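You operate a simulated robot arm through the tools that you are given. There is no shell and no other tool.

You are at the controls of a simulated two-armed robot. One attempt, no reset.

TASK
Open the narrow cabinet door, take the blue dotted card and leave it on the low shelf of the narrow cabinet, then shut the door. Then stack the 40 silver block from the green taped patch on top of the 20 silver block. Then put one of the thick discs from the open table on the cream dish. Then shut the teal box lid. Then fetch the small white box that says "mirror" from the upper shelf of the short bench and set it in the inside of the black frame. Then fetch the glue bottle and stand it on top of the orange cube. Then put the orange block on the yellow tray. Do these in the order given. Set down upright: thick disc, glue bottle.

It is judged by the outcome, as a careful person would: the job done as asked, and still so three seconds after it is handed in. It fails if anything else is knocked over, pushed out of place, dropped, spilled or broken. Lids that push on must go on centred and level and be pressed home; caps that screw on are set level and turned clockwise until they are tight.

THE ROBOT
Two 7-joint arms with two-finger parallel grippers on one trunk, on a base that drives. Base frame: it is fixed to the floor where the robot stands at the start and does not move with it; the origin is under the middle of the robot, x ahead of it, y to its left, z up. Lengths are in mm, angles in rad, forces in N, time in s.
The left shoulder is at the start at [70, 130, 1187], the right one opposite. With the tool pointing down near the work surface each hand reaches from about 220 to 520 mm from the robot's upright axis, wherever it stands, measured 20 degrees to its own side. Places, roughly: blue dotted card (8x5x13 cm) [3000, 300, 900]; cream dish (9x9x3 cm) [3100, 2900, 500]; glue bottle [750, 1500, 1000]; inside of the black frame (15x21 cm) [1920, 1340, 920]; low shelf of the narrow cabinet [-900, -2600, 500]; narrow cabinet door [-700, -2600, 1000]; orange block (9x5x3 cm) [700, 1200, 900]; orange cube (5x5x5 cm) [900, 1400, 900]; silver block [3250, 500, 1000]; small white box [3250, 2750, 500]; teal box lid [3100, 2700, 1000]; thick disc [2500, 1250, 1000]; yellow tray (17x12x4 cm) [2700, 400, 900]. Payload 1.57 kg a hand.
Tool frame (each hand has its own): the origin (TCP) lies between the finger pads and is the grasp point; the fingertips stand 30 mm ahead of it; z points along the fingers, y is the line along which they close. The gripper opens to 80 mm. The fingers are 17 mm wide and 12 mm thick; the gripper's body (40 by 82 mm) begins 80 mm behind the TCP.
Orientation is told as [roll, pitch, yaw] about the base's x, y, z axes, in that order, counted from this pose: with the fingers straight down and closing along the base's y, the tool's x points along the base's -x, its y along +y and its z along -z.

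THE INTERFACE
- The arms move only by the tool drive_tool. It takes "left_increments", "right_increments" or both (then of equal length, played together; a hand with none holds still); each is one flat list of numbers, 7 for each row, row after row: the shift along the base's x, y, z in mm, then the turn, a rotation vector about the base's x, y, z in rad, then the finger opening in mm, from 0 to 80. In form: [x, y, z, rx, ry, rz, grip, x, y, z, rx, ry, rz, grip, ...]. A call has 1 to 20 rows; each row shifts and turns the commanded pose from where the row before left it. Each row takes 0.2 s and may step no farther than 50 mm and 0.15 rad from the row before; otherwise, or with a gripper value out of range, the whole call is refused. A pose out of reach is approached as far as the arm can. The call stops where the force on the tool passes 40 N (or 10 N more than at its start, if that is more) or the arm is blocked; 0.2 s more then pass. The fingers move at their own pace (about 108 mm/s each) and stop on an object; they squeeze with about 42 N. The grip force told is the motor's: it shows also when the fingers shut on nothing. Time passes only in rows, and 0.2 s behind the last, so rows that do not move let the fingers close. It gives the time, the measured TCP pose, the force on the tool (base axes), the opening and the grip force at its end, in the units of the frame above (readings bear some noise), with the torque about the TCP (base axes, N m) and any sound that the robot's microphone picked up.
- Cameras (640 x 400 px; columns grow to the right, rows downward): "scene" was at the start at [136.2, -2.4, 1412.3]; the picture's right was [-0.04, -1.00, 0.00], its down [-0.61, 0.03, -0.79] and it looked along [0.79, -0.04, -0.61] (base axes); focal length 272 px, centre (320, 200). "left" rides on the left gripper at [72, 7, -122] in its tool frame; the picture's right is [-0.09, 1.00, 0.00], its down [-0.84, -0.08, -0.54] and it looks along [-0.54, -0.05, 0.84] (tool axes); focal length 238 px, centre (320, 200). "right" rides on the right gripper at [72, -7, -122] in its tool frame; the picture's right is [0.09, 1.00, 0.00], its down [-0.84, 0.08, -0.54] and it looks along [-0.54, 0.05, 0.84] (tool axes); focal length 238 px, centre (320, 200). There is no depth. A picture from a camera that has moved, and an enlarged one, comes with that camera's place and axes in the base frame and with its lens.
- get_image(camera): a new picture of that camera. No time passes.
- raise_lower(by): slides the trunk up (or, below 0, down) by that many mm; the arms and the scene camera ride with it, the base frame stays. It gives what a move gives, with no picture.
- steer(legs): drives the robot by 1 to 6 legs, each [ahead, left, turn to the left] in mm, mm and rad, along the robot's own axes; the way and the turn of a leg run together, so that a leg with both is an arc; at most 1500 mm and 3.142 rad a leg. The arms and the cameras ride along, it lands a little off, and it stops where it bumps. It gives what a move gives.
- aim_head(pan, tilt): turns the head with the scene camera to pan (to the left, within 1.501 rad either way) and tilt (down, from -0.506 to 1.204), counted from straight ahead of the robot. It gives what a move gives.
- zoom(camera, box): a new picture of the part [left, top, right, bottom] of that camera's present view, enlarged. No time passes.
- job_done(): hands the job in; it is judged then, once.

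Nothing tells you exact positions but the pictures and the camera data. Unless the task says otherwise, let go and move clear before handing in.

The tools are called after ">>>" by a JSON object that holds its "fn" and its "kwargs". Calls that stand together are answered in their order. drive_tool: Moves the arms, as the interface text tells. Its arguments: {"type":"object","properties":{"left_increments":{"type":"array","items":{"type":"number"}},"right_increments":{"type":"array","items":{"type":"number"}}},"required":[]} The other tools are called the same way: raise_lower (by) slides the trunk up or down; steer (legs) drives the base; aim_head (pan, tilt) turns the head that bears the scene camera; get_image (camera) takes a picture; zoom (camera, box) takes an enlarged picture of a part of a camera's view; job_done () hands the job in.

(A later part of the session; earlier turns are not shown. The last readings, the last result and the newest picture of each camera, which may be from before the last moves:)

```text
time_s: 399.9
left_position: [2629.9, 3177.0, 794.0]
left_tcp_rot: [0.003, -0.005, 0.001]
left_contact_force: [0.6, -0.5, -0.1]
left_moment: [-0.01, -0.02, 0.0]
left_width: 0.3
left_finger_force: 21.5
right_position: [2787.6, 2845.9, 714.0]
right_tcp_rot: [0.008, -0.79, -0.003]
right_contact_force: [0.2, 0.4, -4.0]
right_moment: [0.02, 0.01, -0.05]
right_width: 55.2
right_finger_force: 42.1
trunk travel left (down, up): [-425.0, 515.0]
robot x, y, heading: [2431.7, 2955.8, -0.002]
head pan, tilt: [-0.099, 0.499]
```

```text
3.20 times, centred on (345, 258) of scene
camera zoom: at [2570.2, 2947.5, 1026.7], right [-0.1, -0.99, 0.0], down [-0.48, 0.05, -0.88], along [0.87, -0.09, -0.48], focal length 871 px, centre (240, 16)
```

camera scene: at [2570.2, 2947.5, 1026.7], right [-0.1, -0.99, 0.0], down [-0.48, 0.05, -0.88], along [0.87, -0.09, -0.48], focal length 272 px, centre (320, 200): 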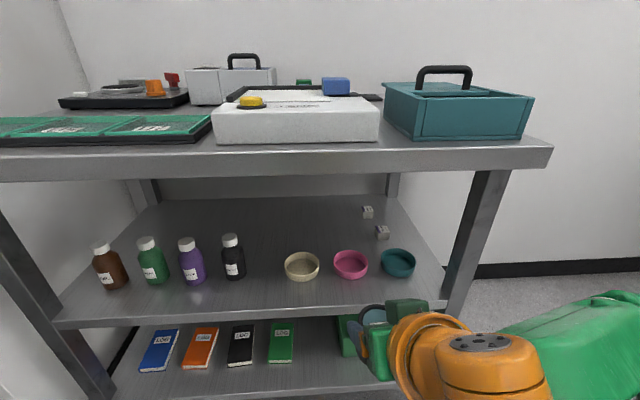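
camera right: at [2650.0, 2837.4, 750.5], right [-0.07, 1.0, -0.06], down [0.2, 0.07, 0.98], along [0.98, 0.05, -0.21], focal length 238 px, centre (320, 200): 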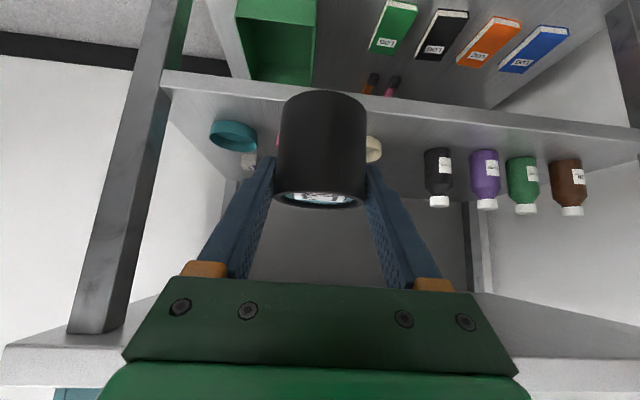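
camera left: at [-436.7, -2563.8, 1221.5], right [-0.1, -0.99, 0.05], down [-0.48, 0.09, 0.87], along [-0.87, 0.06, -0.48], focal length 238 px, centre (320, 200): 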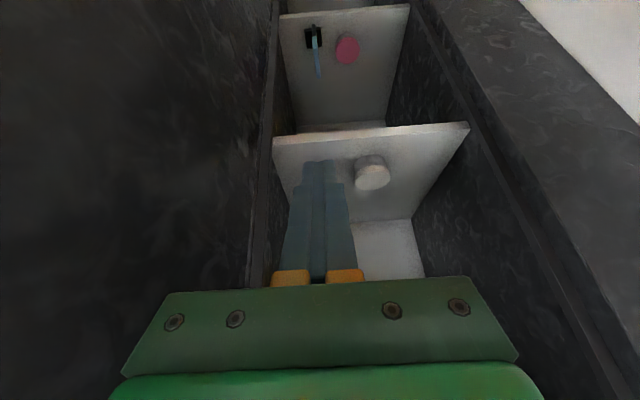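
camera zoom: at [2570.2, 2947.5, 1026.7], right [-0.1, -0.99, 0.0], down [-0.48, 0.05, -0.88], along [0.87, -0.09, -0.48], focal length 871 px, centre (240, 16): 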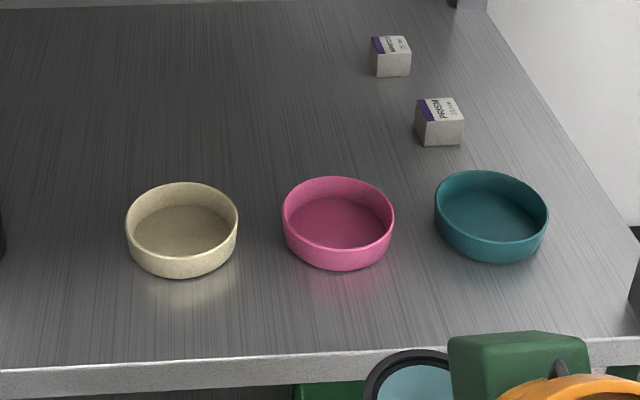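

Cream dish: rim centre ≈(3106, 2939, 547), Ø90; shelf z≈517. Move the base slightly forward/left, then lower the hand in front of the shelf and slide in under the bench top.

>>> {"fn": "steer", "kwargs": {"legs": [[70, 40, 0]]}}

>>> {"fn": "drive_tool", "kwargs": {"right_increments": [0, 0, -35, 0, 0, 0, 40, 0, 5, -35, 0, 0, 0, 40, 0, 5, -35, 0, 0, 0, 40]}}

>>> {"fn": "get_image", "kwargs": {"camera": "right"}}

>>> {"fn": "get_image", "kwargs": {"camera": "scene"}}

```text
time_s: 401.0
left_position: [2701.7, 3216.0, 794.5]
left_tcp_rot: [0.002, -0.004, 0.003]
left_contact_force: [0.1, 0.1, 0.2]
left_moment: [-0.02, 0.0, 0.0]
left_width: 0.0
left_finger_force: 20.7
right_position: [2858.6, 2884.8, 714.6]
right_tcp_rot: [0.007, -0.789, 0.0]
right_contact_force: [-0.4, 0.4, -2.9]
right_moment: [0.0, 0.02, 0.02]
right_width: 54.9
right_finger_force: 41.8
trunk travel left (down, up): [-425.0, 515.0]
robot x, y, heading: [2500.8, 2996.3, -0.009]
head pan, tilt: [-0.099, 0.499]
```

```text
time_s: 401.8
left_position: [2700.9, 3216.8, 794.4]
left_tcp_rot: [0.002, -0.004, 0.003]
left_contact_force: [0.7, 0.2, 0.2]
left_moment: [0.03, -0.02, -0.04]
left_width: 0.0
left_finger_force: 21.2
right_position: [2869.0, 2900.5, 610.1]
right_tcp_rot: [0.006, -0.788, -0.003]
right_contact_force: [0.8, 0.0, -3.0]
right_moment: [-0.02, 0.0, -0.02]
right_width: 54.7
right_finger_force: 41.9
right hand out of reach, approached as far as the arm can: row 1
trunk travel left (down, up): [-425.0, 515.0]
robot x, y, heading: [2500.8, 2995.8, -0.005]
head pan, tilt: [-0.099, 0.499]
```

```text
taken
camera right: at [2731.3, 2894.0, 646.9], right [-0.07, 1.0, -0.06], down [0.2, 0.07, 0.98], along [0.98, 0.05, -0.21], focal length 238 px, centre (320, 200)
```

right: 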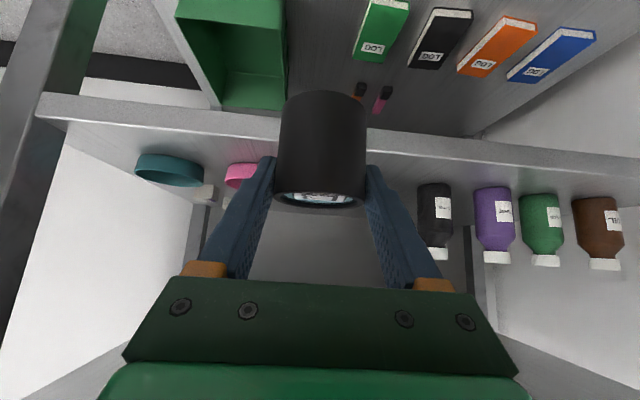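

```text
taken
camera scene: at [2640.2, 2987.2, 1026.7], right [-0.1, -0.99, 0.0], down [-0.48, 0.05, -0.88], along [0.87, -0.09, -0.48], focal length 272 px, centre (320, 200)
```

scene: 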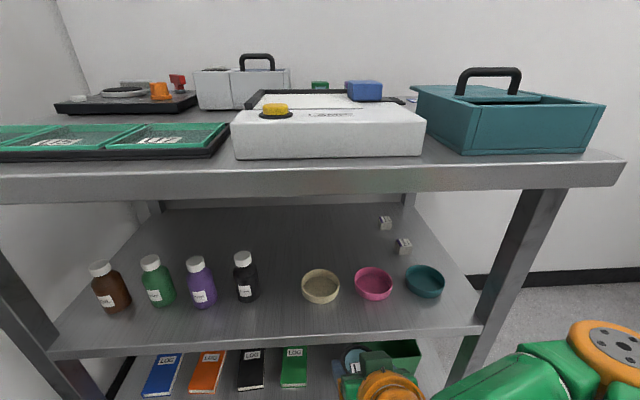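

Slide forward under the bench top toward the dish, keeping the disc just above rim height.

>>> {"fn": "drive_tool", "kwargs": {"right_increments": [40, 6, -3, 0, 0, 0, 40, 45, 7, -2, 0, 0, 0, 40, 45, 7, 0, 0, 0, 0, 40]}}

>>> {"fn": "get_image", "kwargs": {"camera": "scene"}}

>>> {"fn": "get_image", "kwargs": {"camera": "right"}}

```text
time_s: 402.6
left_position: [2701.0, 3217.1, 793.3]
left_tcp_rot: [0.004, -0.002, 0.001]
left_contact_force: [0.3, -0.3, -0.4]
left_moment: [-0.02, -0.01, 0.0]
left_width: 0.0
left_finger_force: 21.2
right_position: [2999.8, 2920.3, 606.5]
right_tcp_rot: [0.008, -0.789, -0.002]
right_contact_force: [-0.2, 0.4, -2.6]
right_moment: [-0.01, 0.03, 0.0]
right_width: 54.9
right_finger_force: 41.8
trunk travel left (down, up): [-425.0, 515.0]
robot x, y, heading: [2501.6, 2995.8, -0.006]
head pan, tilt: [-0.099, 0.499]
```

```text
taken
camera scene: at [2640.7, 2987.7, 1026.6], right [-0.1, -0.99, 0.0], down [-0.48, 0.05, -0.88], along [0.87, -0.09, -0.48], focal length 272 px, centre (320, 200)
```

scene: 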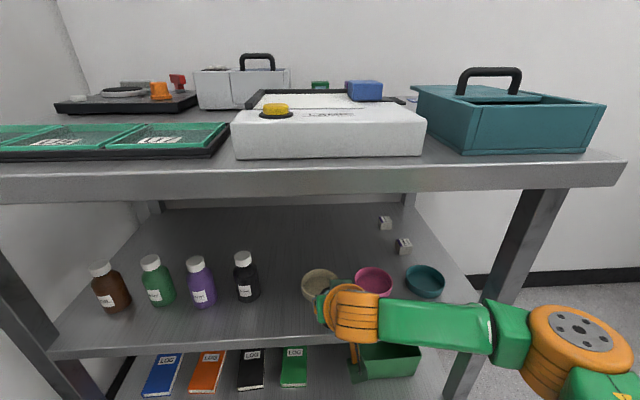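

```text
taken
camera right: at [2862.0, 2913.5, 641.8], right [-0.07, 1.0, -0.06], down [0.21, 0.07, 0.98], along [0.98, 0.05, -0.21], focal length 238 px, centre (320, 200)
```

right: 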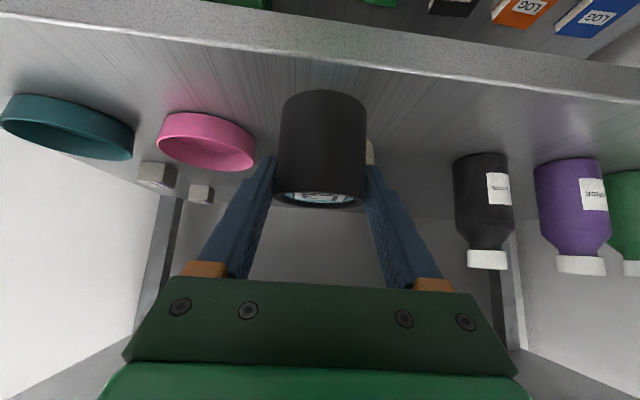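

Continue to directly above the dish.

>>> {"fn": "drive_tool", "kwargs": {"right_increments": [38, 6, 0, 0, 0, 0, 40, 38, 6, 0, 0, 0, 0, 40, 28, 5, 0, 0, 0, 0, 40]}}

>>> {"fn": "zoom", "kwargs": {"camera": "scene", "box": [270, 220, 450, 340]}}

>>> {"fn": "get_image", "kwargs": {"camera": "right"}}

```text
time_s: 403.4
left_position: [2701.3, 3216.5, 793.0]
left_tcp_rot: [0.005, -0.002, 0.003]
left_contact_force: [0.5, -0.2, 0.4]
left_moment: [0.01, 0.0, -0.01]
left_width: 0.0
left_finger_force: 21.2
right_position: [3102.4, 2938.1, 606.5]
right_tcp_rot: [0.005, -0.791, 0.002]
right_contact_force: [1.2, -0.7, -2.7]
right_moment: [0.03, 0.04, 0.02]
right_width: 55.0
right_finger_force: 42.3
trunk travel left (down, up): [-425.0, 515.0]
robot x, y, heading: [2502.2, 2994.3, -0.002]
head pan, tilt: [-0.099, 0.499]
```

```text
3.33 times, centred on (360, 280) of scene
camera zoom: at [2640.5, 2987.9, 1026.6], right [-0.1, -0.99, 0.0], down [-0.48, 0.05, -0.88], along [0.87, -0.09, -0.48], focal length 907 px, centre (187, -67)
```

zoom: 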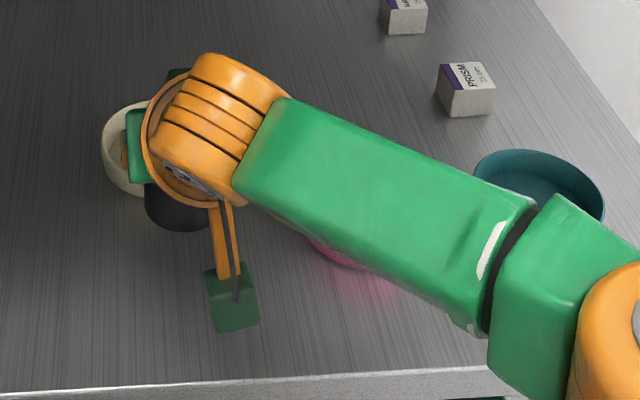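

```text
taken
camera right: at [2963.7, 2931.0, 641.9], right [-0.07, 1.0, -0.06], down [0.2, 0.07, 0.98], along [0.98, 0.06, -0.21], focal length 238 px, centre (320, 200)
```

right: 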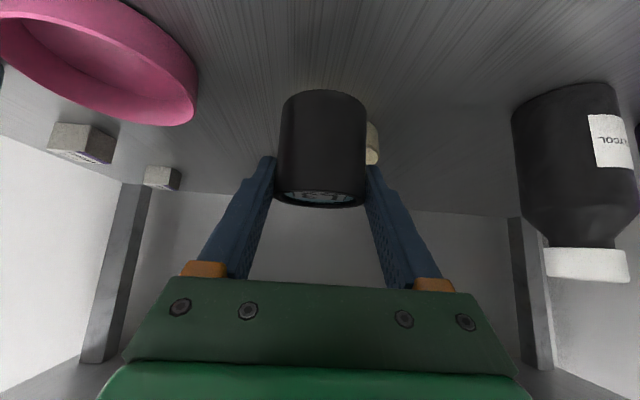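

The dish seems to have been nudged back: the disc's bottom was lower than I assumed. I'll back off, raise the hand, and check where the dish is now.

>>> {"fn": "drive_tool", "kwargs": {"right_increments": [-30, -5, 0, 0, 0, 0, 40, -40, -6, 0, 0, 0, 0, 40, -40, -6, 0, 0, 0, 0, 40, -45, -8, 0, 0, 0, 0, 40, -45, -8, 0, 0, 0, 0, 40]}}

>>> {"fn": "zoom", "kwargs": {"camera": "scene", "box": [270, 220, 450, 340]}}

>>> {"fn": "get_image", "kwargs": {"camera": "right"}}

```text
time_s: 404.6
left_position: [2700.9, 3217.1, 793.5]
left_tcp_rot: [0.004, -0.004, 0.0]
left_contact_force: [0.8, 0.1, -0.9]
left_moment: [0.03, -0.04, 0.0]
left_width: 0.0
left_finger_force: 21.1
right_position: [2902.3, 2903.3, 608.2]
right_tcp_rot: [0.007, -0.789, -0.005]
right_contact_force: [-0.4, 0.3, -3.2]
right_moment: [-0.01, 0.03, 0.0]
right_width: 55.1
right_finger_force: 42.2
trunk travel left (down, up): [-425.0, 515.0]
robot x, y, heading: [2497.9, 2997.7, 0.001]
head pan, tilt: [-0.099, 0.499]
```

```text
3.33 times, centred on (360, 280) of scene
camera zoom: at [2639.4, 2987.1, 1026.8], right [-0.1, -0.99, 0.0], down [-0.48, 0.05, -0.88], along [0.87, -0.09, -0.48], focal length 907 px, centre (187, -67)
```

zoom: 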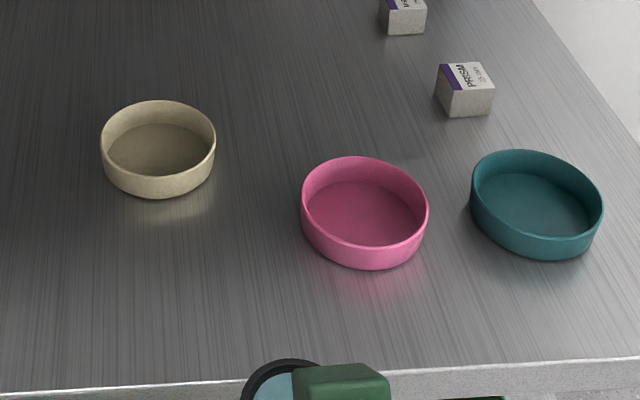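

```text
taken
camera right: at [2764.9, 2896.4, 642.7], right [-0.06, 1.0, -0.06], down [0.2, 0.07, 0.98], along [0.98, 0.05, -0.21], focal length 238 px, centre (320, 200)
```

right: 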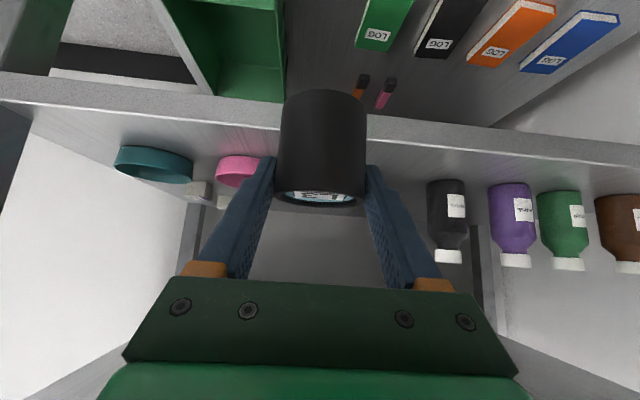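

The shelf is really at z≈538 (dish rim ≈567), so I clipped the rim; the dish slid ~75 mm back but is upright. I'll go in higher, lower the disc inside the dish, then use it to draw the dish back to its original spot before releasing.

>>> {"fn": "drive_tool", "kwargs": {"right_increments": [0, 0, 17, 0, 0, 0, 40, 40, 8, 0, 0, 0, 0, 40, 42, 9, 0, 0, 0, 0, 40, 42, 9, 0, 0, 0, 0, 40, 42, 9, 0, 0, 0, 0, 40]}}

>>> {"fn": "get_image", "kwargs": {"camera": "right"}}

>>> {"fn": "get_image", "kwargs": {"camera": "scene"}}

```text
time_s: 405.8
left_position: [2700.1, 3218.5, 793.3]
left_tcp_rot: [0.004, -0.001, 0.002]
left_contact_force: [-0.5, 0.4, -0.1]
left_moment: [-0.02, 0.01, 0.0]
left_width: 0.0
left_finger_force: 20.9
right_position: [3070.0, 2939.8, 624.9]
right_tcp_rot: [0.005, -0.791, 0.002]
right_contact_force: [0.4, -0.1, -3.0]
right_moment: [0.03, 0.04, -0.03]
right_width: 55.1
right_finger_force: 42.2
trunk travel left (down, up): [-425.0, 515.0]
robot x, y, heading: [2499.2, 2993.9, -0.008]
head pan, tilt: [-0.099, 0.499]
```

```text
taken
camera right: at [2932.3, 2932.4, 660.3], right [-0.07, 1.0, -0.06], down [0.21, 0.07, 0.98], along [0.98, 0.06, -0.21], focal length 238 px, centre (320, 200)
```

right: 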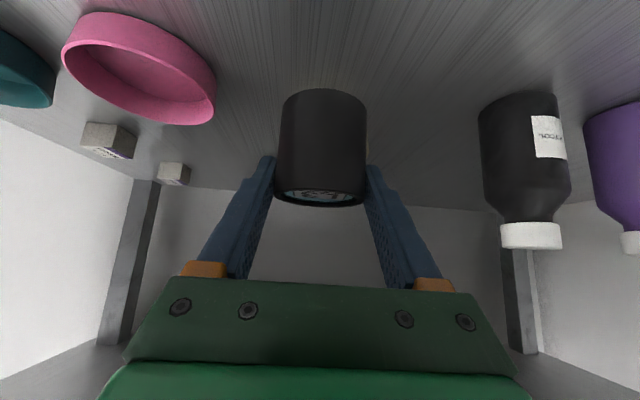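

```text
taken
camera scene: at [2640.8, 2988.0, 1026.6], right [-0.1, -0.99, 0.0], down [-0.48, 0.05, -0.88], along [0.87, -0.09, -0.48], focal length 272 px, centre (320, 200)
```

scene: 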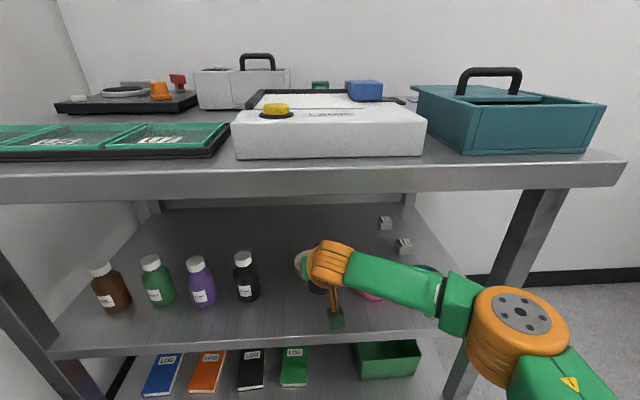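

Clearance over the rim is ~8 mm; raise 4 mm more and move over the dish.

>>> {"fn": "drive_tool", "kwargs": {"right_increments": [0, 0, 4, 0, 0, 0, 40, 30, 6, 0, 0, 0, 0, 40, 30, 5, 0, 0, 0, 0, 40, 26, 4, 0, 0, 0, 0, 40]}}

>>> {"fn": "zoom", "kwargs": {"camera": "scene", "box": [250, 210, 430, 330]}}

>>> {"fn": "zoom", "kwargs": {"camera": "right", "box": [240, 60, 400, 220]}}

```text
time_s: 406.8
left_position: [2701.3, 3217.8, 793.2]
left_tcp_rot: [0.002, -0.004, 0.002]
left_contact_force: [0.7, 0.5, 0.8]
left_moment: [0.01, -0.01, 0.01]
left_width: 0.0
left_finger_force: 21.7
right_position: [3116.4, 2947.6, 626.5]
right_tcp_rot: [0.008, -0.789, -0.001]
right_contact_force: [0.4, 0.3, -3.0]
right_moment: [0.0, 0.01, 0.03]
right_width: 55.1
right_finger_force: 42.6
right hand out of reach, approached as far as the arm can: row 3, 4
trunk travel left (down, up): [-425.0, 515.0]
robot x, y, heading: [2501.1, 2995.0, -0.003]
head pan, tilt: [-0.099, 0.499]
```

```text
3.33 times, centred on (340, 270) of scene
camera zoom: at [2640.3, 2987.4, 1026.7], right [-0.1, -0.99, 0.0], down [-0.48, 0.05, -0.88], along [0.87, -0.09, -0.48], focal length 907 px, centre (253, -33)
```

zoom: 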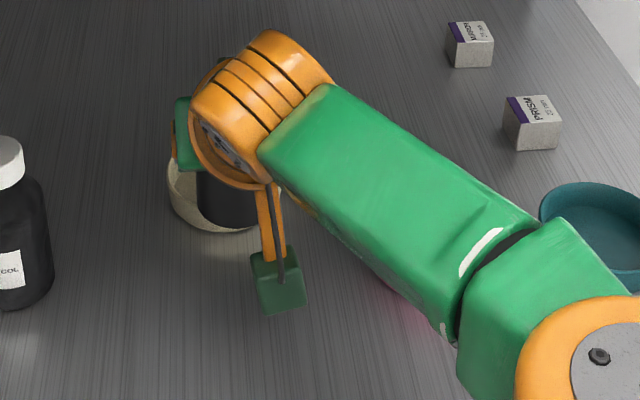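

```text
2.50 times, centred on (320, 140) of right
camera zoom: at [2979.0, 2939.3, 662.3], right [-0.07, 1.0, -0.06], down [0.2, 0.07, 0.98], along [0.98, 0.06, -0.21], focal length 596 px, centre (320, 350)
```

zoom: 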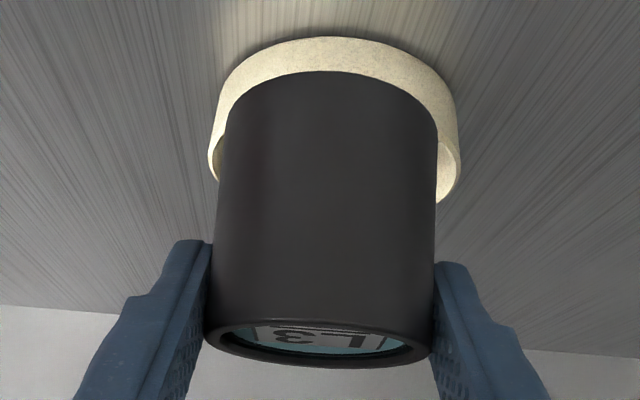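

The disc is laterally centred but the arm is at its reach limit; drive the base 45 mm forward.

>>> {"fn": "steer", "kwargs": {"legs": [[45, 5, 0]]}}

>>> {"fn": "zoom", "kwargs": {"camera": "right", "box": [240, 60, 400, 220]}}

>>> {"fn": "zoom", "kwargs": {"camera": "scene", "box": [250, 210, 430, 330]}}

```text
time_s: 407.7
left_position: [2744.2, 3222.2, 792.0]
left_tcp_rot: [0.003, -0.001, 0.001]
left_contact_force: [0.2, -0.7, 0.9]
left_moment: [-0.01, 0.03, 0.04]
left_width: 0.1
left_finger_force: 21.6
right_position: [3160.8, 2952.1, 626.5]
right_tcp_rot: [0.007, -0.79, -0.001]
right_contact_force: [0.9, -0.8, -3.4]
right_moment: [-0.02, -0.01, 0.0]
right_width: 55.0
right_finger_force: 42.2
trunk travel left (down, up): [-425.0, 515.0]
robot x, y, heading: [2546.9, 2999.1, -0.009]
head pan, tilt: [-0.099, 0.499]
```

```text
2.50 times, centred on (320, 140) of right
camera zoom: at [3023.4, 2943.8, 662.1], right [-0.07, 1.0, -0.06], down [0.21, 0.07, 0.98], along [0.98, 0.05, -0.21], focal length 596 px, centre (320, 350)
```

zoom: 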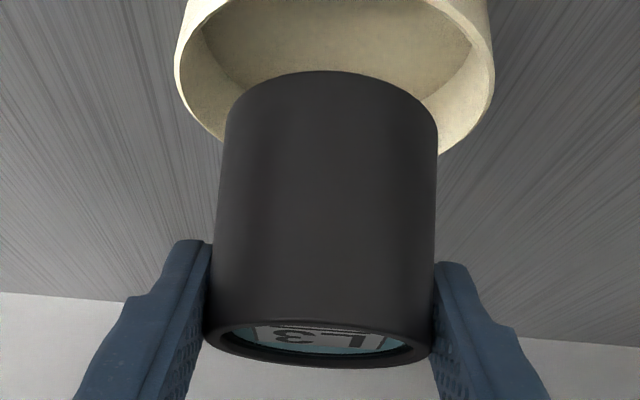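

```text
3.33 times, centred on (340, 270) of scene
camera zoom: at [2684.9, 2992.2, 1026.6], right [-0.1, -0.99, 0.0], down [-0.48, 0.05, -0.88], along [0.87, -0.09, -0.48], focal length 907 px, centre (253, -33)
```

zoom: 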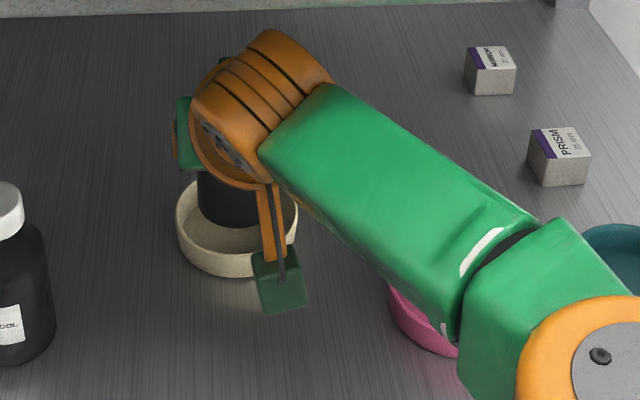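

The disc is over the dish interior. Centre it (6 mm back) and lower it into the dish.

>>> {"fn": "drive_tool", "kwargs": {"right_increments": [-6, -1, 0, 0, 0, 0, 40, 0, 0, -10, 0, 0, 0, 40, 0, 0, -10, 0, 0, 0, 40]}}

>>> {"fn": "zoom", "kwargs": {"camera": "right", "box": [220, 40, 420, 220]}}

>>> {"fn": "zoom", "kwargs": {"camera": "scene", "box": [250, 210, 430, 330]}}

```text
time_s: 408.5
left_position: [2744.4, 3220.9, 794.1]
left_tcp_rot: [0.005, -0.007, 0.0]
left_contact_force: [-1.1, 0.3, 0.1]
left_moment: [0.02, -0.05, 0.04]
left_width: 0.0
left_finger_force: 21.1
right_position: [3153.5, 2950.2, 608.8]
right_tcp_rot: [0.006, -0.793, -0.001]
right_contact_force: [0.8, 0.5, 1.6]
right_moment: [-0.04, 0.04, -0.02]
right_width: 54.7
right_finger_force: 41.9
trunk travel left (down, up): [-425.0, 515.0]
robot x, y, heading: [2542.0, 3003.9, -0.005]
head pan, tilt: [-0.099, 0.499]
```

```text
2.22 times, centred on (320, 130) of right
camera zoom: at [3016.1, 2942.9, 643.3], right [-0.07, 1.0, -0.06], down [0.2, 0.07, 0.98], along [0.98, 0.05, -0.21], focal length 530 px, centre (320, 356)
```

zoom: 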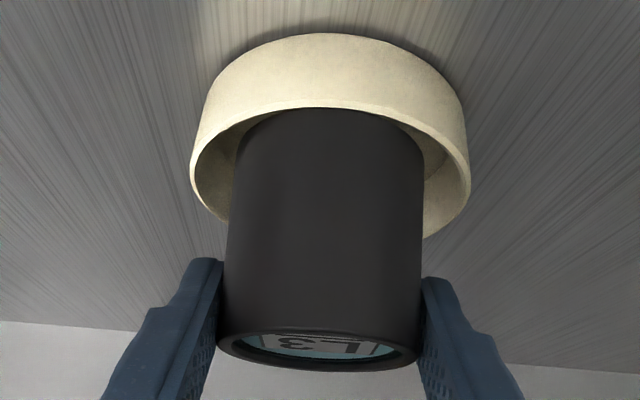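

```text
3.33 times, centred on (340, 270) of scene
camera zoom: at [2682.6, 2992.3, 1027.1], right [-0.1, -0.99, 0.0], down [-0.48, 0.05, -0.88], along [0.87, -0.09, -0.48], focal length 907 px, centre (253, -33)
```

zoom: 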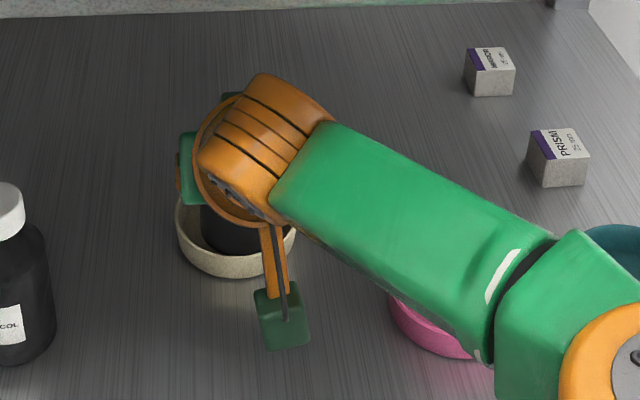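

A light contact appears. Check with small steps.

>>> {"fn": "drive_tool", "kwargs": {"right_increments": [0, 0, -2, 0, 0, 0, 40]}}

>>> {"fn": "drive_tool", "kwargs": {"right_increments": [0, 0, -2, 0, 0, 0, 40]}}

```text
time_s: 408.9
left_position: [2742.2, 3221.5, 794.8]
left_tcp_rot: [0.002, -0.008, 0.003]
left_contact_force: [-0.3, 0.2, -0.4]
left_moment: [-0.03, 0.0, 0.0]
left_width: 0.0
left_finger_force: 21.9
right_position: [3154.2, 2950.0, 606.7]
right_tcp_rot: [0.007, -0.793, -0.001]
right_contact_force: [1.6, 0.0, 11.3]
right_moment: [0.02, 0.18, -0.03]
right_width: 55.2
right_finger_force: 42.2
trunk travel left (down, up): [-425.0, 515.0]
robot x, y, heading: [2545.0, 2997.1, -0.005]
head pan, tilt: [-0.099, 0.499]
```

```text
time_s: 409.3
left_position: [2739.8, 3222.0, 795.3]
left_tcp_rot: [0.003, -0.009, 0.001]
left_contact_force: [-0.1, 0.4, 0.2]
left_moment: [-0.03, 0.03, 0.0]
left_width: 0.3
left_finger_force: 21.3
right_position: [3152.5, 2950.0, 606.9]
right_tcp_rot: [0.006, -0.796, -0.005]
right_contact_force: [0.5, -0.8, 19.5]
right_moment: [-0.18, 0.22, -0.01]
right_width: 54.9
right_finger_force: 41.8
trunk travel left (down, up): [-425.0, 515.0]
robot x, y, heading: [2541.3, 2999.7, -0.006]
head pan, tilt: [-0.099, 0.499]
```

The disc stands on the dish floor. Lighten contact slightly and draw the dish back toward its original place with the disc against the near inner wall.

>>> {"fn": "drive_tool", "kwargs": {"right_increments": [0, 0, 3, 0, 0, 0, 40, -20, -3, 0, 0, 0, 0, 40, -20, -4, 0, 0, 0, 0, 40, -20, -4, 0, 0, 0, 0, 40]}}

>>> {"fn": "zoom", "kwargs": {"camera": "scene", "box": [250, 210, 430, 330]}}

>>> {"fn": "zoom", "kwargs": {"camera": "right", "box": [220, 40, 420, 220]}}

```text
time_s: 410.3
left_position: [2743.1, 3222.6, 794.5]
left_tcp_rot: [0.003, -0.007, 0.001]
left_contact_force: [0.5, 0.3, -1.0]
left_moment: [-0.02, 0.02, 0.0]
left_width: 0.2
left_finger_force: 21.4
right_position: [3092.3, 2938.1, 605.3]
right_tcp_rot: [0.007, -0.791, -0.004]
right_contact_force: [-0.2, -0.8, 5.3]
right_moment: [0.03, 0.01, 0.0]
right_width: 55.2
right_finger_force: 41.9
trunk travel left (down, up): [-425.0, 515.0]
robot x, y, heading: [2542.5, 3001.3, -0.005]
head pan, tilt: [-0.099, 0.499]
```

```text
3.33 times, centred on (340, 270) of scene
camera zoom: at [2682.5, 2992.2, 1026.9], right [-0.1, -0.99, 0.0], down [-0.48, 0.05, -0.88], along [0.87, -0.09, -0.48], focal length 907 px, centre (253, -33)
```

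zoom: 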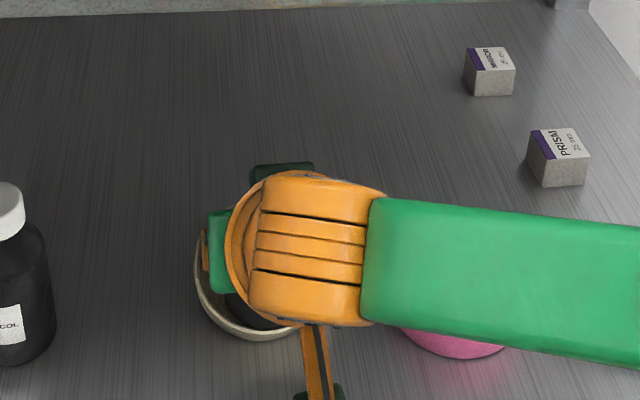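

```text
2.22 times, centred on (320, 130) of right
camera zoom: at [2955.3, 2930.9, 640.9], right [-0.07, 1.0, -0.06], down [0.2, 0.07, 0.98], along [0.98, 0.05, -0.21], focal length 530 px, centre (320, 356)
```

zoom: 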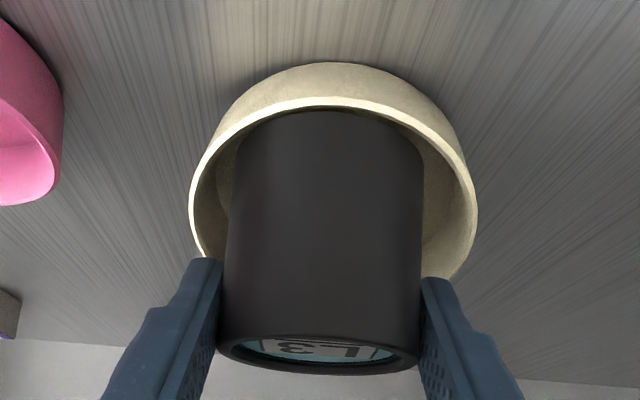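

The dish follows but looks slightly tilted against the disc. Ease the disc forward to let it settle flat and check.

>>> {"fn": "drive_tool", "kwargs": {"right_increments": [6, 1, 3, 0, 0, 0, 40, 6, 1, 2, 0, 0, 0, 40, 0, 0, 0, 0, 0, 0, 40]}}

>>> {"fn": "zoom", "kwargs": {"camera": "right", "box": [220, 40, 420, 220]}}

>>> {"fn": "zoom", "kwargs": {"camera": "scene", "box": [250, 210, 430, 330]}}

```text
time_s: 411.1
left_position: [2744.4, 3222.2, 793.4]
left_tcp_rot: [0.003, -0.004, 0.002]
left_contact_force: [0.5, -0.4, 0.1]
left_moment: [0.01, -0.01, -0.01]
left_width: 0.1
left_finger_force: 21.8
right_position: [3107.4, 2941.0, 609.0]
right_tcp_rot: [0.006, -0.788, -0.002]
right_contact_force: [-0.1, 1.3, -2.9]
right_moment: [0.0, 0.03, -0.03]
right_width: 54.9
right_finger_force: 41.9
trunk travel left (down, up): [-425.0, 515.0]
robot x, y, heading: [2542.4, 2997.3, -0.001]
head pan, tilt: [-0.099, 0.499]
```

```text
2.22 times, centred on (320, 130) of right
camera zoom: at [2968.7, 2933.1, 645.4], right [-0.07, 1.0, -0.06], down [0.21, 0.07, 0.98], along [0.98, 0.05, -0.21], focal length 530 px, centre (320, 356)
```

zoom: 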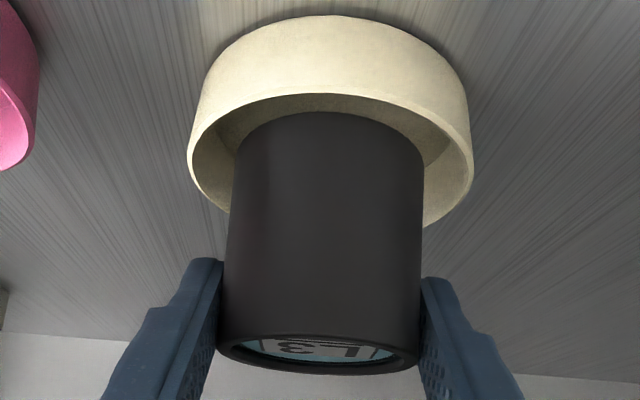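

```text
3.33 times, centred on (340, 270) of scene
camera zoom: at [2684.2, 2992.1, 1026.7], right [-0.1, -0.99, 0.0], down [-0.48, 0.05, -0.88], along [0.87, -0.09, -0.48], focal length 907 px, centre (253, -33)
```

zoom: 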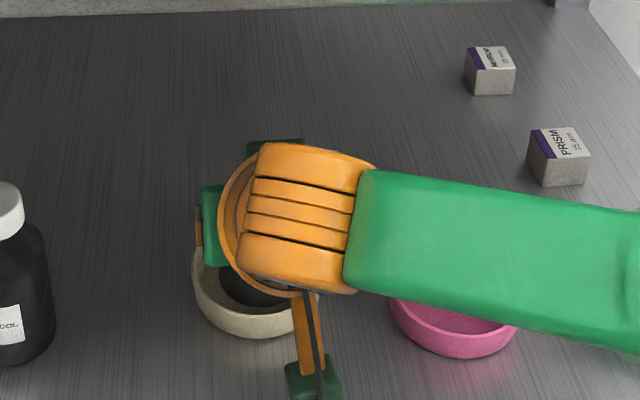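

The dish settled flat. It needs ~30 mm more toward its original spot; drag again with the disc slightly higher.

>>> {"fn": "drive_tool", "kwargs": {"right_increments": [-12, -1, 3, 0, 0, 0, 40, -14, -1, 0, 0, 0, 0, 40, -13, -2, 0, 0, 0, 0, 40, -10, -1, 0, 0, 0, 0, 40]}}

>>> {"fn": "zoom", "kwargs": {"camera": "right", "box": [220, 40, 420, 220]}}

>>> {"fn": "zoom", "kwargs": {"camera": "scene", "box": [250, 210, 430, 330]}}

```text
time_s: 412.1
left_position: [2744.6, 3220.4, 793.5]
left_tcp_rot: [0.005, -0.004, 0.001]
left_contact_force: [0.0, -0.5, 0.6]
left_moment: [0.02, 0.01, -0.01]
left_width: 0.0
left_finger_force: 21.7
right_position: [3059.1, 2935.2, 613.4]
right_tcp_rot: [0.009, -0.788, -0.001]
right_contact_force: [0.0, 0.0, -2.5]
right_moment: [-0.02, 0.01, 0.0]
right_width: 55.1
right_finger_force: 41.9
trunk travel left (down, up): [-425.0, 515.0]
robot x, y, heading: [2543.8, 2997.8, -0.002]
head pan, tilt: [-0.099, 0.499]
```

```text
2.22 times, centred on (320, 130) of right
camera zoom: at [2920.4, 2928.6, 649.3], right [-0.07, 1.0, -0.06], down [0.2, 0.07, 0.98], along [0.98, 0.05, -0.21], focal length 530 px, centre (320, 356)
```

zoom: 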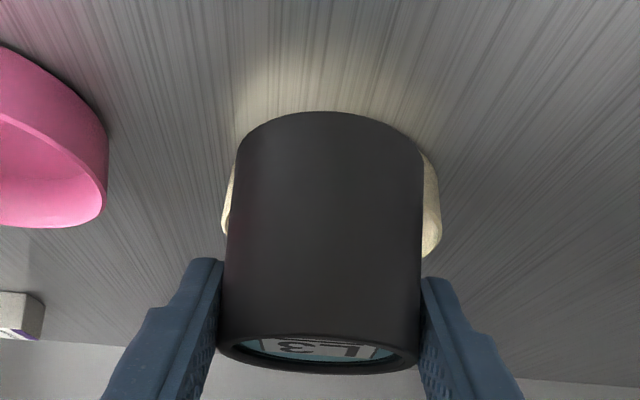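

```text
3.33 times, centred on (340, 270) of scene
camera zoom: at [2684.1, 2992.1, 1026.7], right [-0.1, -0.99, 0.0], down [-0.48, 0.05, -0.88], along [0.87, -0.09, -0.48], focal length 907 px, centre (253, -33)
```

zoom: 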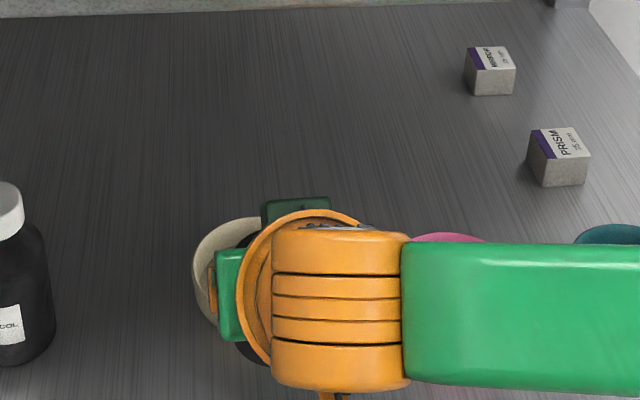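

The disc slipped out over the near wall. Back off to see the dish clearly before deciding.

>>> {"fn": "drive_tool", "kwargs": {"right_increments": [-40, -8, 0, 0, 0, 0, 40, -45, -8, 0, 0, 0, 0, 40, -45, -8, 0, 0, 0, 0, 40, -40, -8, 0, 0, 0, 0, 40]}}

>>> {"fn": "zoom", "kwargs": {"camera": "scene", "box": [250, 210, 430, 330]}}

>>> {"fn": "get_image", "kwargs": {"camera": "right"}}

```text
time_s: 413.1
left_position: [2745.2, 3222.0, 794.2]
left_tcp_rot: [0.003, -0.004, 0.002]
left_contact_force: [0.1, -0.3, 0.2]
left_moment: [-0.03, 0.03, -0.01]
left_width: 0.1
left_finger_force: 20.7
right_position: [2903.8, 2913.5, 612.1]
right_tcp_rot: [0.007, -0.79, -0.003]
right_contact_force: [0.4, 0.0, -3.4]
right_moment: [0.0, 0.01, -0.04]
right_width: 55.1
right_finger_force: 42.1
right hand out of reach, approached as far as the arm can: row 4
trunk travel left (down, up): [-425.0, 515.0]
robot x, y, heading: [2546.6, 3001.2, -0.006]
head pan, tilt: [-0.099, 0.499]
```

```text
3.33 times, centred on (340, 270) of scene
camera zoom: at [2684.2, 2992.6, 1026.7], right [-0.1, -0.99, 0.0], down [-0.48, 0.05, -0.88], along [0.87, -0.09, -0.48], focal length 907 px, centre (253, -33)
```

zoom: 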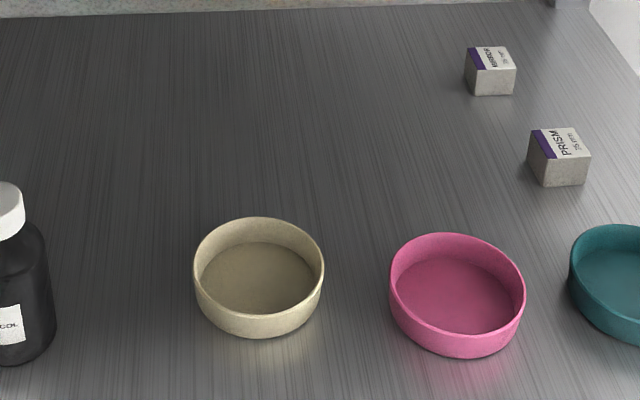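

```text
taken
camera right: at [2766.5, 2907.2, 649.6], right [-0.07, 1.0, -0.06], down [0.2, 0.07, 0.98], along [0.98, 0.05, -0.21], focal length 238 px, centre (320, 200)
```

right: 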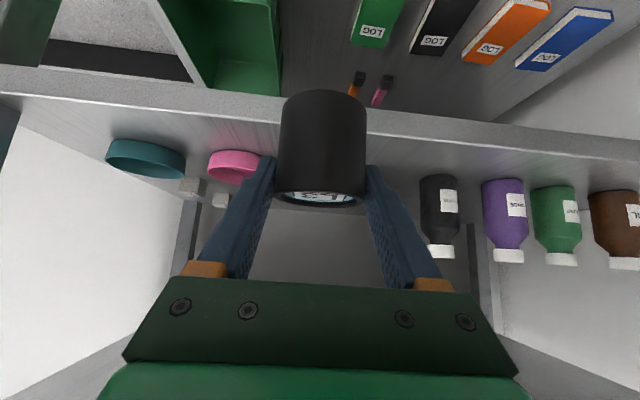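

The dish is upright and only ~20 mm from its original spot. My fingers foul the dish rim with this grip, so I'll set the disc on the free strip of shelf in front and regrip it higher with a flatter hand.

>>> {"fn": "drive_tool", "kwargs": {"right_increments": [35, 6, 0, 0, 0, 0, 40, 35, 6, 0, 0, 0, 0, 40, 34, 5, 0, 0, 0, 0, 40, 0, 0, -6, 0, 0, 0, 40]}}

>>> {"fn": "get_image", "kwargs": {"camera": "right"}}

>>> {"fn": "zoom", "kwargs": {"camera": "scene", "box": [250, 210, 430, 330]}}

```text
time_s: 414.1
left_position: [2744.6, 3221.7, 793.6]
left_tcp_rot: [0.003, -0.004, 0.002]
left_contact_force: [0.4, 0.8, 0.4]
left_moment: [0.02, 0.01, 0.01]
left_width: 0.0
left_finger_force: 21.2
right_position: [3005.8, 2931.9, 606.9]
right_tcp_rot: [0.009, -0.788, -0.003]
right_contact_force: [-0.4, 0.3, -2.9]
right_moment: [-0.02, 0.04, 0.01]
right_width: 55.0
right_finger_force: 41.6
trunk travel left (down, up): [-425.0, 515.0]
robot x, y, heading: [2545.5, 3003.0, -0.003]
head pan, tilt: [-0.099, 0.499]
```

```text
taken
camera right: at [2868.7, 2924.1, 643.1], right [-0.07, 1.0, -0.06], down [0.2, 0.07, 0.98], along [0.98, 0.05, -0.21], focal length 238 px, centre (320, 200)
```

right: 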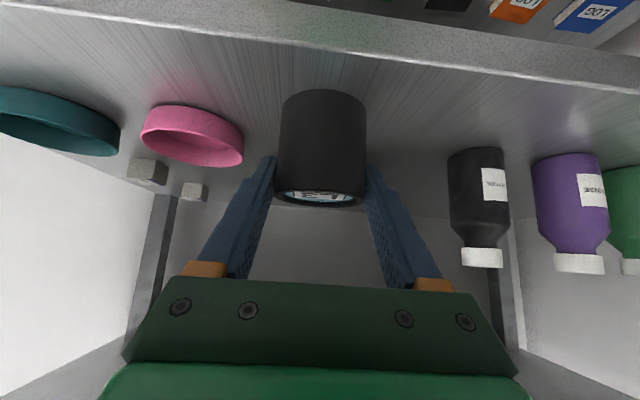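

```text
3.33 times, centred on (340, 270) of scene
camera zoom: at [2684.0, 2992.0, 1026.7], right [-0.1, -0.99, 0.0], down [-0.48, 0.05, -0.88], along [0.87, -0.09, -0.48], focal length 907 px, centre (253, -33)
```

zoom: 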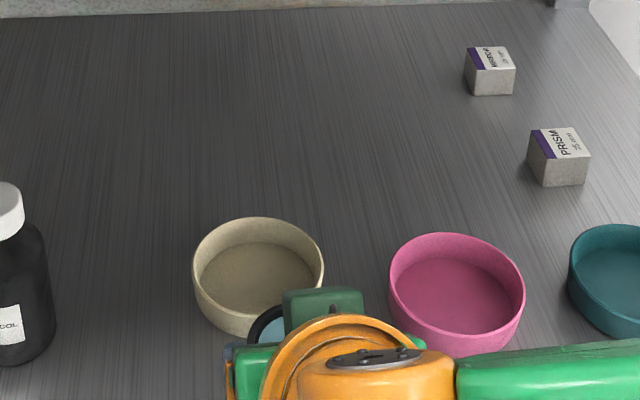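

>>> {"fn": "drive_tool", "kwargs": {"right_increments": [0, 0, -4, 0, 0, 0, 40]}}

>>> {"fn": "drive_tool", "kwargs": {"right_increments": [0, 0, -3, 0, 0, 0, 40]}}

>>> {"fn": "drive_tool", "kwargs": {"right_increments": [0, 0, -3, 0, 0, 0, 40]}}

>>> {"fn": "drive_tool", "kwargs": {"right_increments": [0, 0, -3, 0, 0, 0, 40]}}

```text
time_s: 414.5
left_position: [2743.8, 3221.3, 792.7]
left_tcp_rot: [0.003, -0.002, 0.003]
left_contact_force: [-0.2, 0.4, -0.8]
left_moment: [0.01, 0.0, 0.02]
left_width: 0.0
left_finger_force: 20.8
right_position: [3005.8, 2931.0, 602.0]
right_tcp_rot: [0.008, -0.789, -0.004]
right_contact_force: [-0.4, -0.5, -2.7]
right_moment: [0.0, 0.01, 0.01]
right_width: 55.0
right_finger_force: 42.4
trunk travel left (down, up): [-425.0, 515.0]
robot x, y, heading: [2544.4, 2999.1, 0.0]
head pan, tilt: [-0.099, 0.499]
```

```text
time_s: 414.9
left_position: [2743.7, 3221.3, 793.4]
left_tcp_rot: [0.002, -0.002, 0.001]
left_contact_force: [0.1, 0.5, -0.7]
left_moment: [0.0, -0.01, -0.02]
left_width: 0.0
left_finger_force: 20.9
right_position: [3006.4, 2930.4, 598.9]
right_tcp_rot: [0.006, -0.788, -0.002]
right_contact_force: [0.7, -1.6, -1.9]
right_moment: [0.02, 0.02, 0.02]
right_width: 55.2
right_finger_force: 42.1
trunk travel left (down, up): [-425.0, 515.0]
robot x, y, heading: [2543.2, 3002.4, -0.007]
head pan, tilt: [-0.099, 0.499]
```

```text
time_s: 415.3
left_position: [2744.2, 3221.5, 793.9]
left_tcp_rot: [0.004, -0.003, 0.003]
left_contact_force: [0.3, 0.3, -0.2]
left_moment: [0.01, -0.02, 0.0]
left_width: 0.0
left_finger_force: 21.3
right_position: [3007.5, 2931.5, 596.0]
right_tcp_rot: [0.007, -0.789, -0.002]
right_contact_force: [-0.4, 0.2, -2.5]
right_moment: [-0.04, 0.05, -0.01]
right_width: 55.0
right_finger_force: 41.8
trunk travel left (down, up): [-425.0, 515.0]
robot x, y, heading: [2540.5, 3000.3, -0.007]
head pan, tilt: [-0.099, 0.499]
```

```text
time_s: 415.7
left_position: [2744.7, 3221.1, 792.3]
left_tcp_rot: [0.003, -0.003, 0.001]
left_contact_force: [-0.5, 0.1, 0.0]
left_moment: [-0.03, -0.01, -0.02]
left_width: 0.0
left_finger_force: 21.2
right_position: [3007.4, 2931.4, 592.6]
right_tcp_rot: [0.006, -0.788, -0.001]
right_contact_force: [-0.1, 0.0, -2.2]
right_moment: [0.0, 0.05, -0.03]
right_width: 54.7
right_finger_force: 42.5
trunk travel left (down, up): [-425.0, 515.0]
robot x, y, heading: [2545.0, 3000.6, -0.006]
head pan, tilt: [-0.099, 0.499]
```

>>> {"fn": "drive_tool", "kwargs": {"right_increments": [0, 0, -3, 0, 0, 0, 40]}}

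>>> {"fn": "drive_tool", "kwargs": {"right_increments": [0, 0, -3, 0, 0, 0, 40]}}

>>> {"fn": "drive_tool", "kwargs": {"right_increments": [0, 0, -3, 0, 0, 0, 40]}}

>>> {"fn": "drive_tool", "kwargs": {"right_increments": [0, 0, -3, 0, 0, 0, 40]}}

```text
time_s: 416.1
left_position: [2745.7, 3221.3, 793.0]
left_tcp_rot: [0.005, -0.005, 0.002]
left_contact_force: [0.2, 0.4, 0.9]
left_moment: [0.01, 0.0, 0.02]
left_width: 0.2
left_finger_force: 21.2
right_position: [3007.6, 2931.0, 588.9]
right_tcp_rot: [0.008, -0.788, -0.002]
right_contact_force: [-0.3, -0.6, -2.4]
right_moment: [0.02, 0.02, -0.01]
right_width: 54.9
right_finger_force: 42.1
trunk travel left (down, up): [-425.0, 515.0]
robot x, y, heading: [2545.2, 2997.9, -0.009]
head pan, tilt: [-0.099, 0.499]
```

```text
time_s: 416.5
left_position: [2744.3, 3221.9, 794.1]
left_tcp_rot: [0.004, -0.005, 0.003]
left_contact_force: [0.3, 0.5, 0.8]
left_moment: [-0.01, 0.01, 0.0]
left_width: 0.1
left_finger_force: 21.6
right_position: [3007.0, 2931.1, 587.1]
right_tcp_rot: [0.006, -0.789, -0.001]
right_contact_force: [0.5, 0.7, -3.0]
right_moment: [-0.03, 0.02, -0.03]
right_width: 55.0
right_finger_force: 42.2
trunk travel left (down, up): [-425.0, 515.0]
robot x, y, heading: [2541.2, 3000.8, 0.003]
head pan, tilt: [-0.099, 0.499]
```

```text
time_s: 416.9
left_position: [2745.0, 3221.5, 792.7]
left_tcp_rot: [0.005, -0.004, 0.001]
left_contact_force: [-0.6, 0.7, -0.2]
left_moment: [0.01, 0.03, 0.0]
left_width: 0.1
left_finger_force: 20.9
right_position: [3007.0, 2932.4, 583.9]
right_tcp_rot: [0.008, -0.789, -0.005]
right_contact_force: [0.5, -0.1, -1.7]
right_moment: [-0.03, -0.03, -0.01]
right_width: 54.9
right_finger_force: 42.4
trunk travel left (down, up): [-425.0, 515.0]
robot x, y, heading: [2541.4, 3002.5, -0.001]
head pan, tilt: [-0.099, 0.499]
```

```text
time_s: 417.3
left_position: [2742.1, 3221.3, 794.5]
left_tcp_rot: [0.004, -0.004, 0.002]
left_contact_force: [-0.4, 0.5, -0.3]
left_moment: [0.02, 0.0, -0.01]
left_width: 0.0
left_finger_force: 21.4
right_position: [3006.7, 2931.7, 584.9]
right_tcp_rot: [0.009, -0.795, -0.003]
right_contact_force: [0.8, -1.3, 10.9]
right_moment: [-0.23, -0.5, -0.03]
right_width: 55.0
right_finger_force: 42.1
trunk travel left (down, up): [-425.0, 515.0]
robot x, y, heading: [2544.6, 2999.6, -0.003]
head pan, tilt: [-0.099, 0.499]
```

Contact with the shelf at TCP z≈584 shows the rim is only ~24 mm above the shelf. Release here, back up 14 mm along the tool axis, and regrip so the fingers stay above the rim.

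>>> {"fn": "drive_tool", "kwargs": {"right_increments": [0, 0, 0.5, 0, 0, 0, 58, 0, 0, 0, 0, 0, 0, 64, -5, 0, 5, 0, 0, 0, 64, -5, 0, 5, 0, 0, 0, 64]}}

>>> {"fn": "get_image", "kwargs": {"camera": "right"}}

```text
time_s: 418.3
left_position: [2745.3, 3221.8, 794.3]
left_tcp_rot: [0.003, -0.004, 0.004]
left_contact_force: [-0.5, 0.4, 0.0]
left_moment: [0.02, -0.01, 0.0]
left_width: 0.0
left_finger_force: 21.1
right_position: [2997.8, 2931.8, 591.2]
right_tcp_rot: [0.007, -0.788, -0.002]
right_contact_force: [0.4, 0.1, -0.3]
right_moment: [0.0, -0.01, 0.0]
right_width: 63.8
right_finger_force: 0.1
trunk travel left (down, up): [-425.0, 515.0]
robot x, y, heading: [2542.5, 3000.9, -0.007]
head pan, tilt: [-0.099, 0.499]
```

```text
taken
camera right: at [2860.0, 2924.3, 626.9], right [-0.07, 1.0, -0.06], down [0.2, 0.07, 0.98], along [0.98, 0.05, -0.21], focal length 238 px, centre (320, 200)
```

right: 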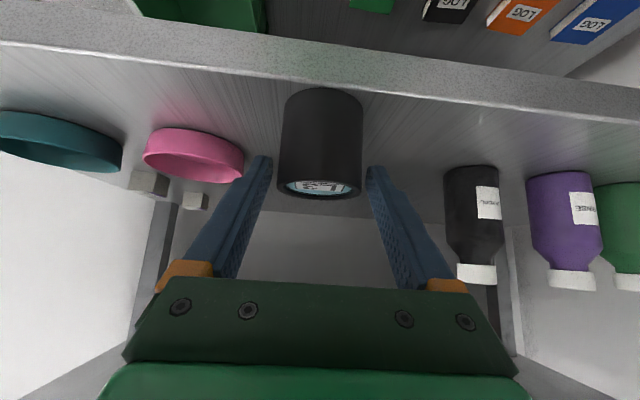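

>>> {"fn": "drive_tool", "kwargs": {"right_increments": [-3, 0, 3, 0, 0, 0, 64, 0, 0, 0, 0, 0, 0, 50, 0, 0, 0, 0, 0, 0, 40, 0, 0, 0, 0, 0, 0, 40]}}

>>> {"fn": "drive_tool", "kwargs": {"right_increments": [0, 0, 15, 0, 0, 0, 40, 0, 0, 15, 0, 0, 0, 40, 0, 2, 11, 0, 0, 0, 40]}}

>>> {"fn": "get_image", "kwargs": {"camera": "right"}}

>>> {"fn": "zoom", "kwargs": {"camera": "scene", "box": [250, 210, 430, 330]}}

```text
time_s: 419.3
left_position: [2744.5, 3222.0, 793.8]
left_tcp_rot: [0.003, -0.002, 0.002]
left_contact_force: [-0.7, 1.0, 0.0]
left_moment: [0.0, 0.01, 0.0]
left_width: 0.0
left_finger_force: 21.2
right_position: [2995.4, 2931.1, 594.7]
right_tcp_rot: [0.008, -0.79, -0.001]
right_contact_force: [-0.1, -0.5, 0.4]
right_moment: [-0.13, -0.06, 0.03]
right_width: 54.9
right_finger_force: 42.0
trunk travel left (down, up): [-425.0, 515.0]
robot x, y, heading: [2540.6, 2997.1, -0.005]
head pan, tilt: [-0.099, 0.499]
```

```text
time_s: 420.1
left_position: [2744.9, 3221.7, 794.2]
left_tcp_rot: [0.004, -0.003, 0.002]
left_contact_force: [0.4, 0.7, 0.3]
left_moment: [-0.01, -0.01, 0.03]
left_width: 0.0
left_finger_force: 21.4
right_position: [2992.9, 2931.9, 633.6]
right_tcp_rot: [0.006, -0.789, -0.002]
right_contact_force: [-0.1, -0.6, -3.5]
right_moment: [0.01, 0.07, 0.05]
right_width: 54.9
right_finger_force: 42.7
trunk travel left (down, up): [-425.0, 515.0]
robot x, y, heading: [2545.7, 2999.6, -0.006]
head pan, tilt: [-0.099, 0.499]
```

```text
taken
camera right: at [2856.3, 2925.7, 670.1], right [-0.07, 1.0, -0.06], down [0.21, 0.07, 0.98], along [0.98, 0.05, -0.21], focal length 238 px, centre (320, 200)
```

right: 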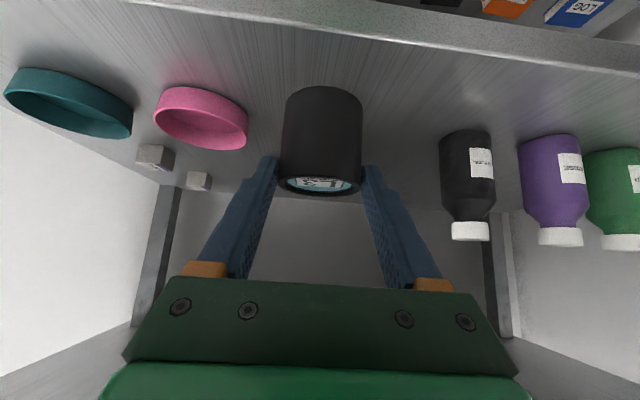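

```text
3.33 times, centred on (340, 270) of scene
camera zoom: at [2684.0, 2992.2, 1026.7], right [-0.1, -0.99, 0.0], down [-0.48, 0.05, -0.88], along [0.87, -0.09, -0.48], focal length 907 px, centre (253, -33)
```

zoom: 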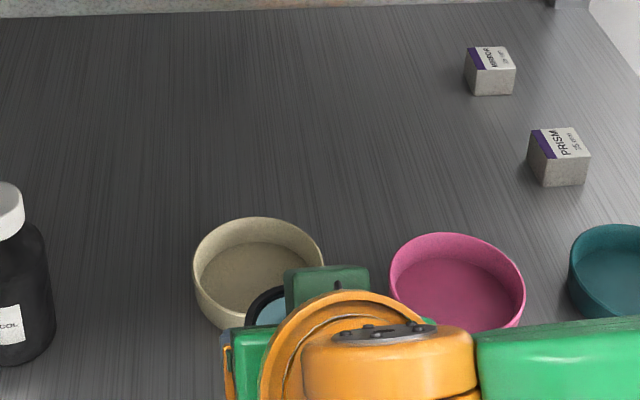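

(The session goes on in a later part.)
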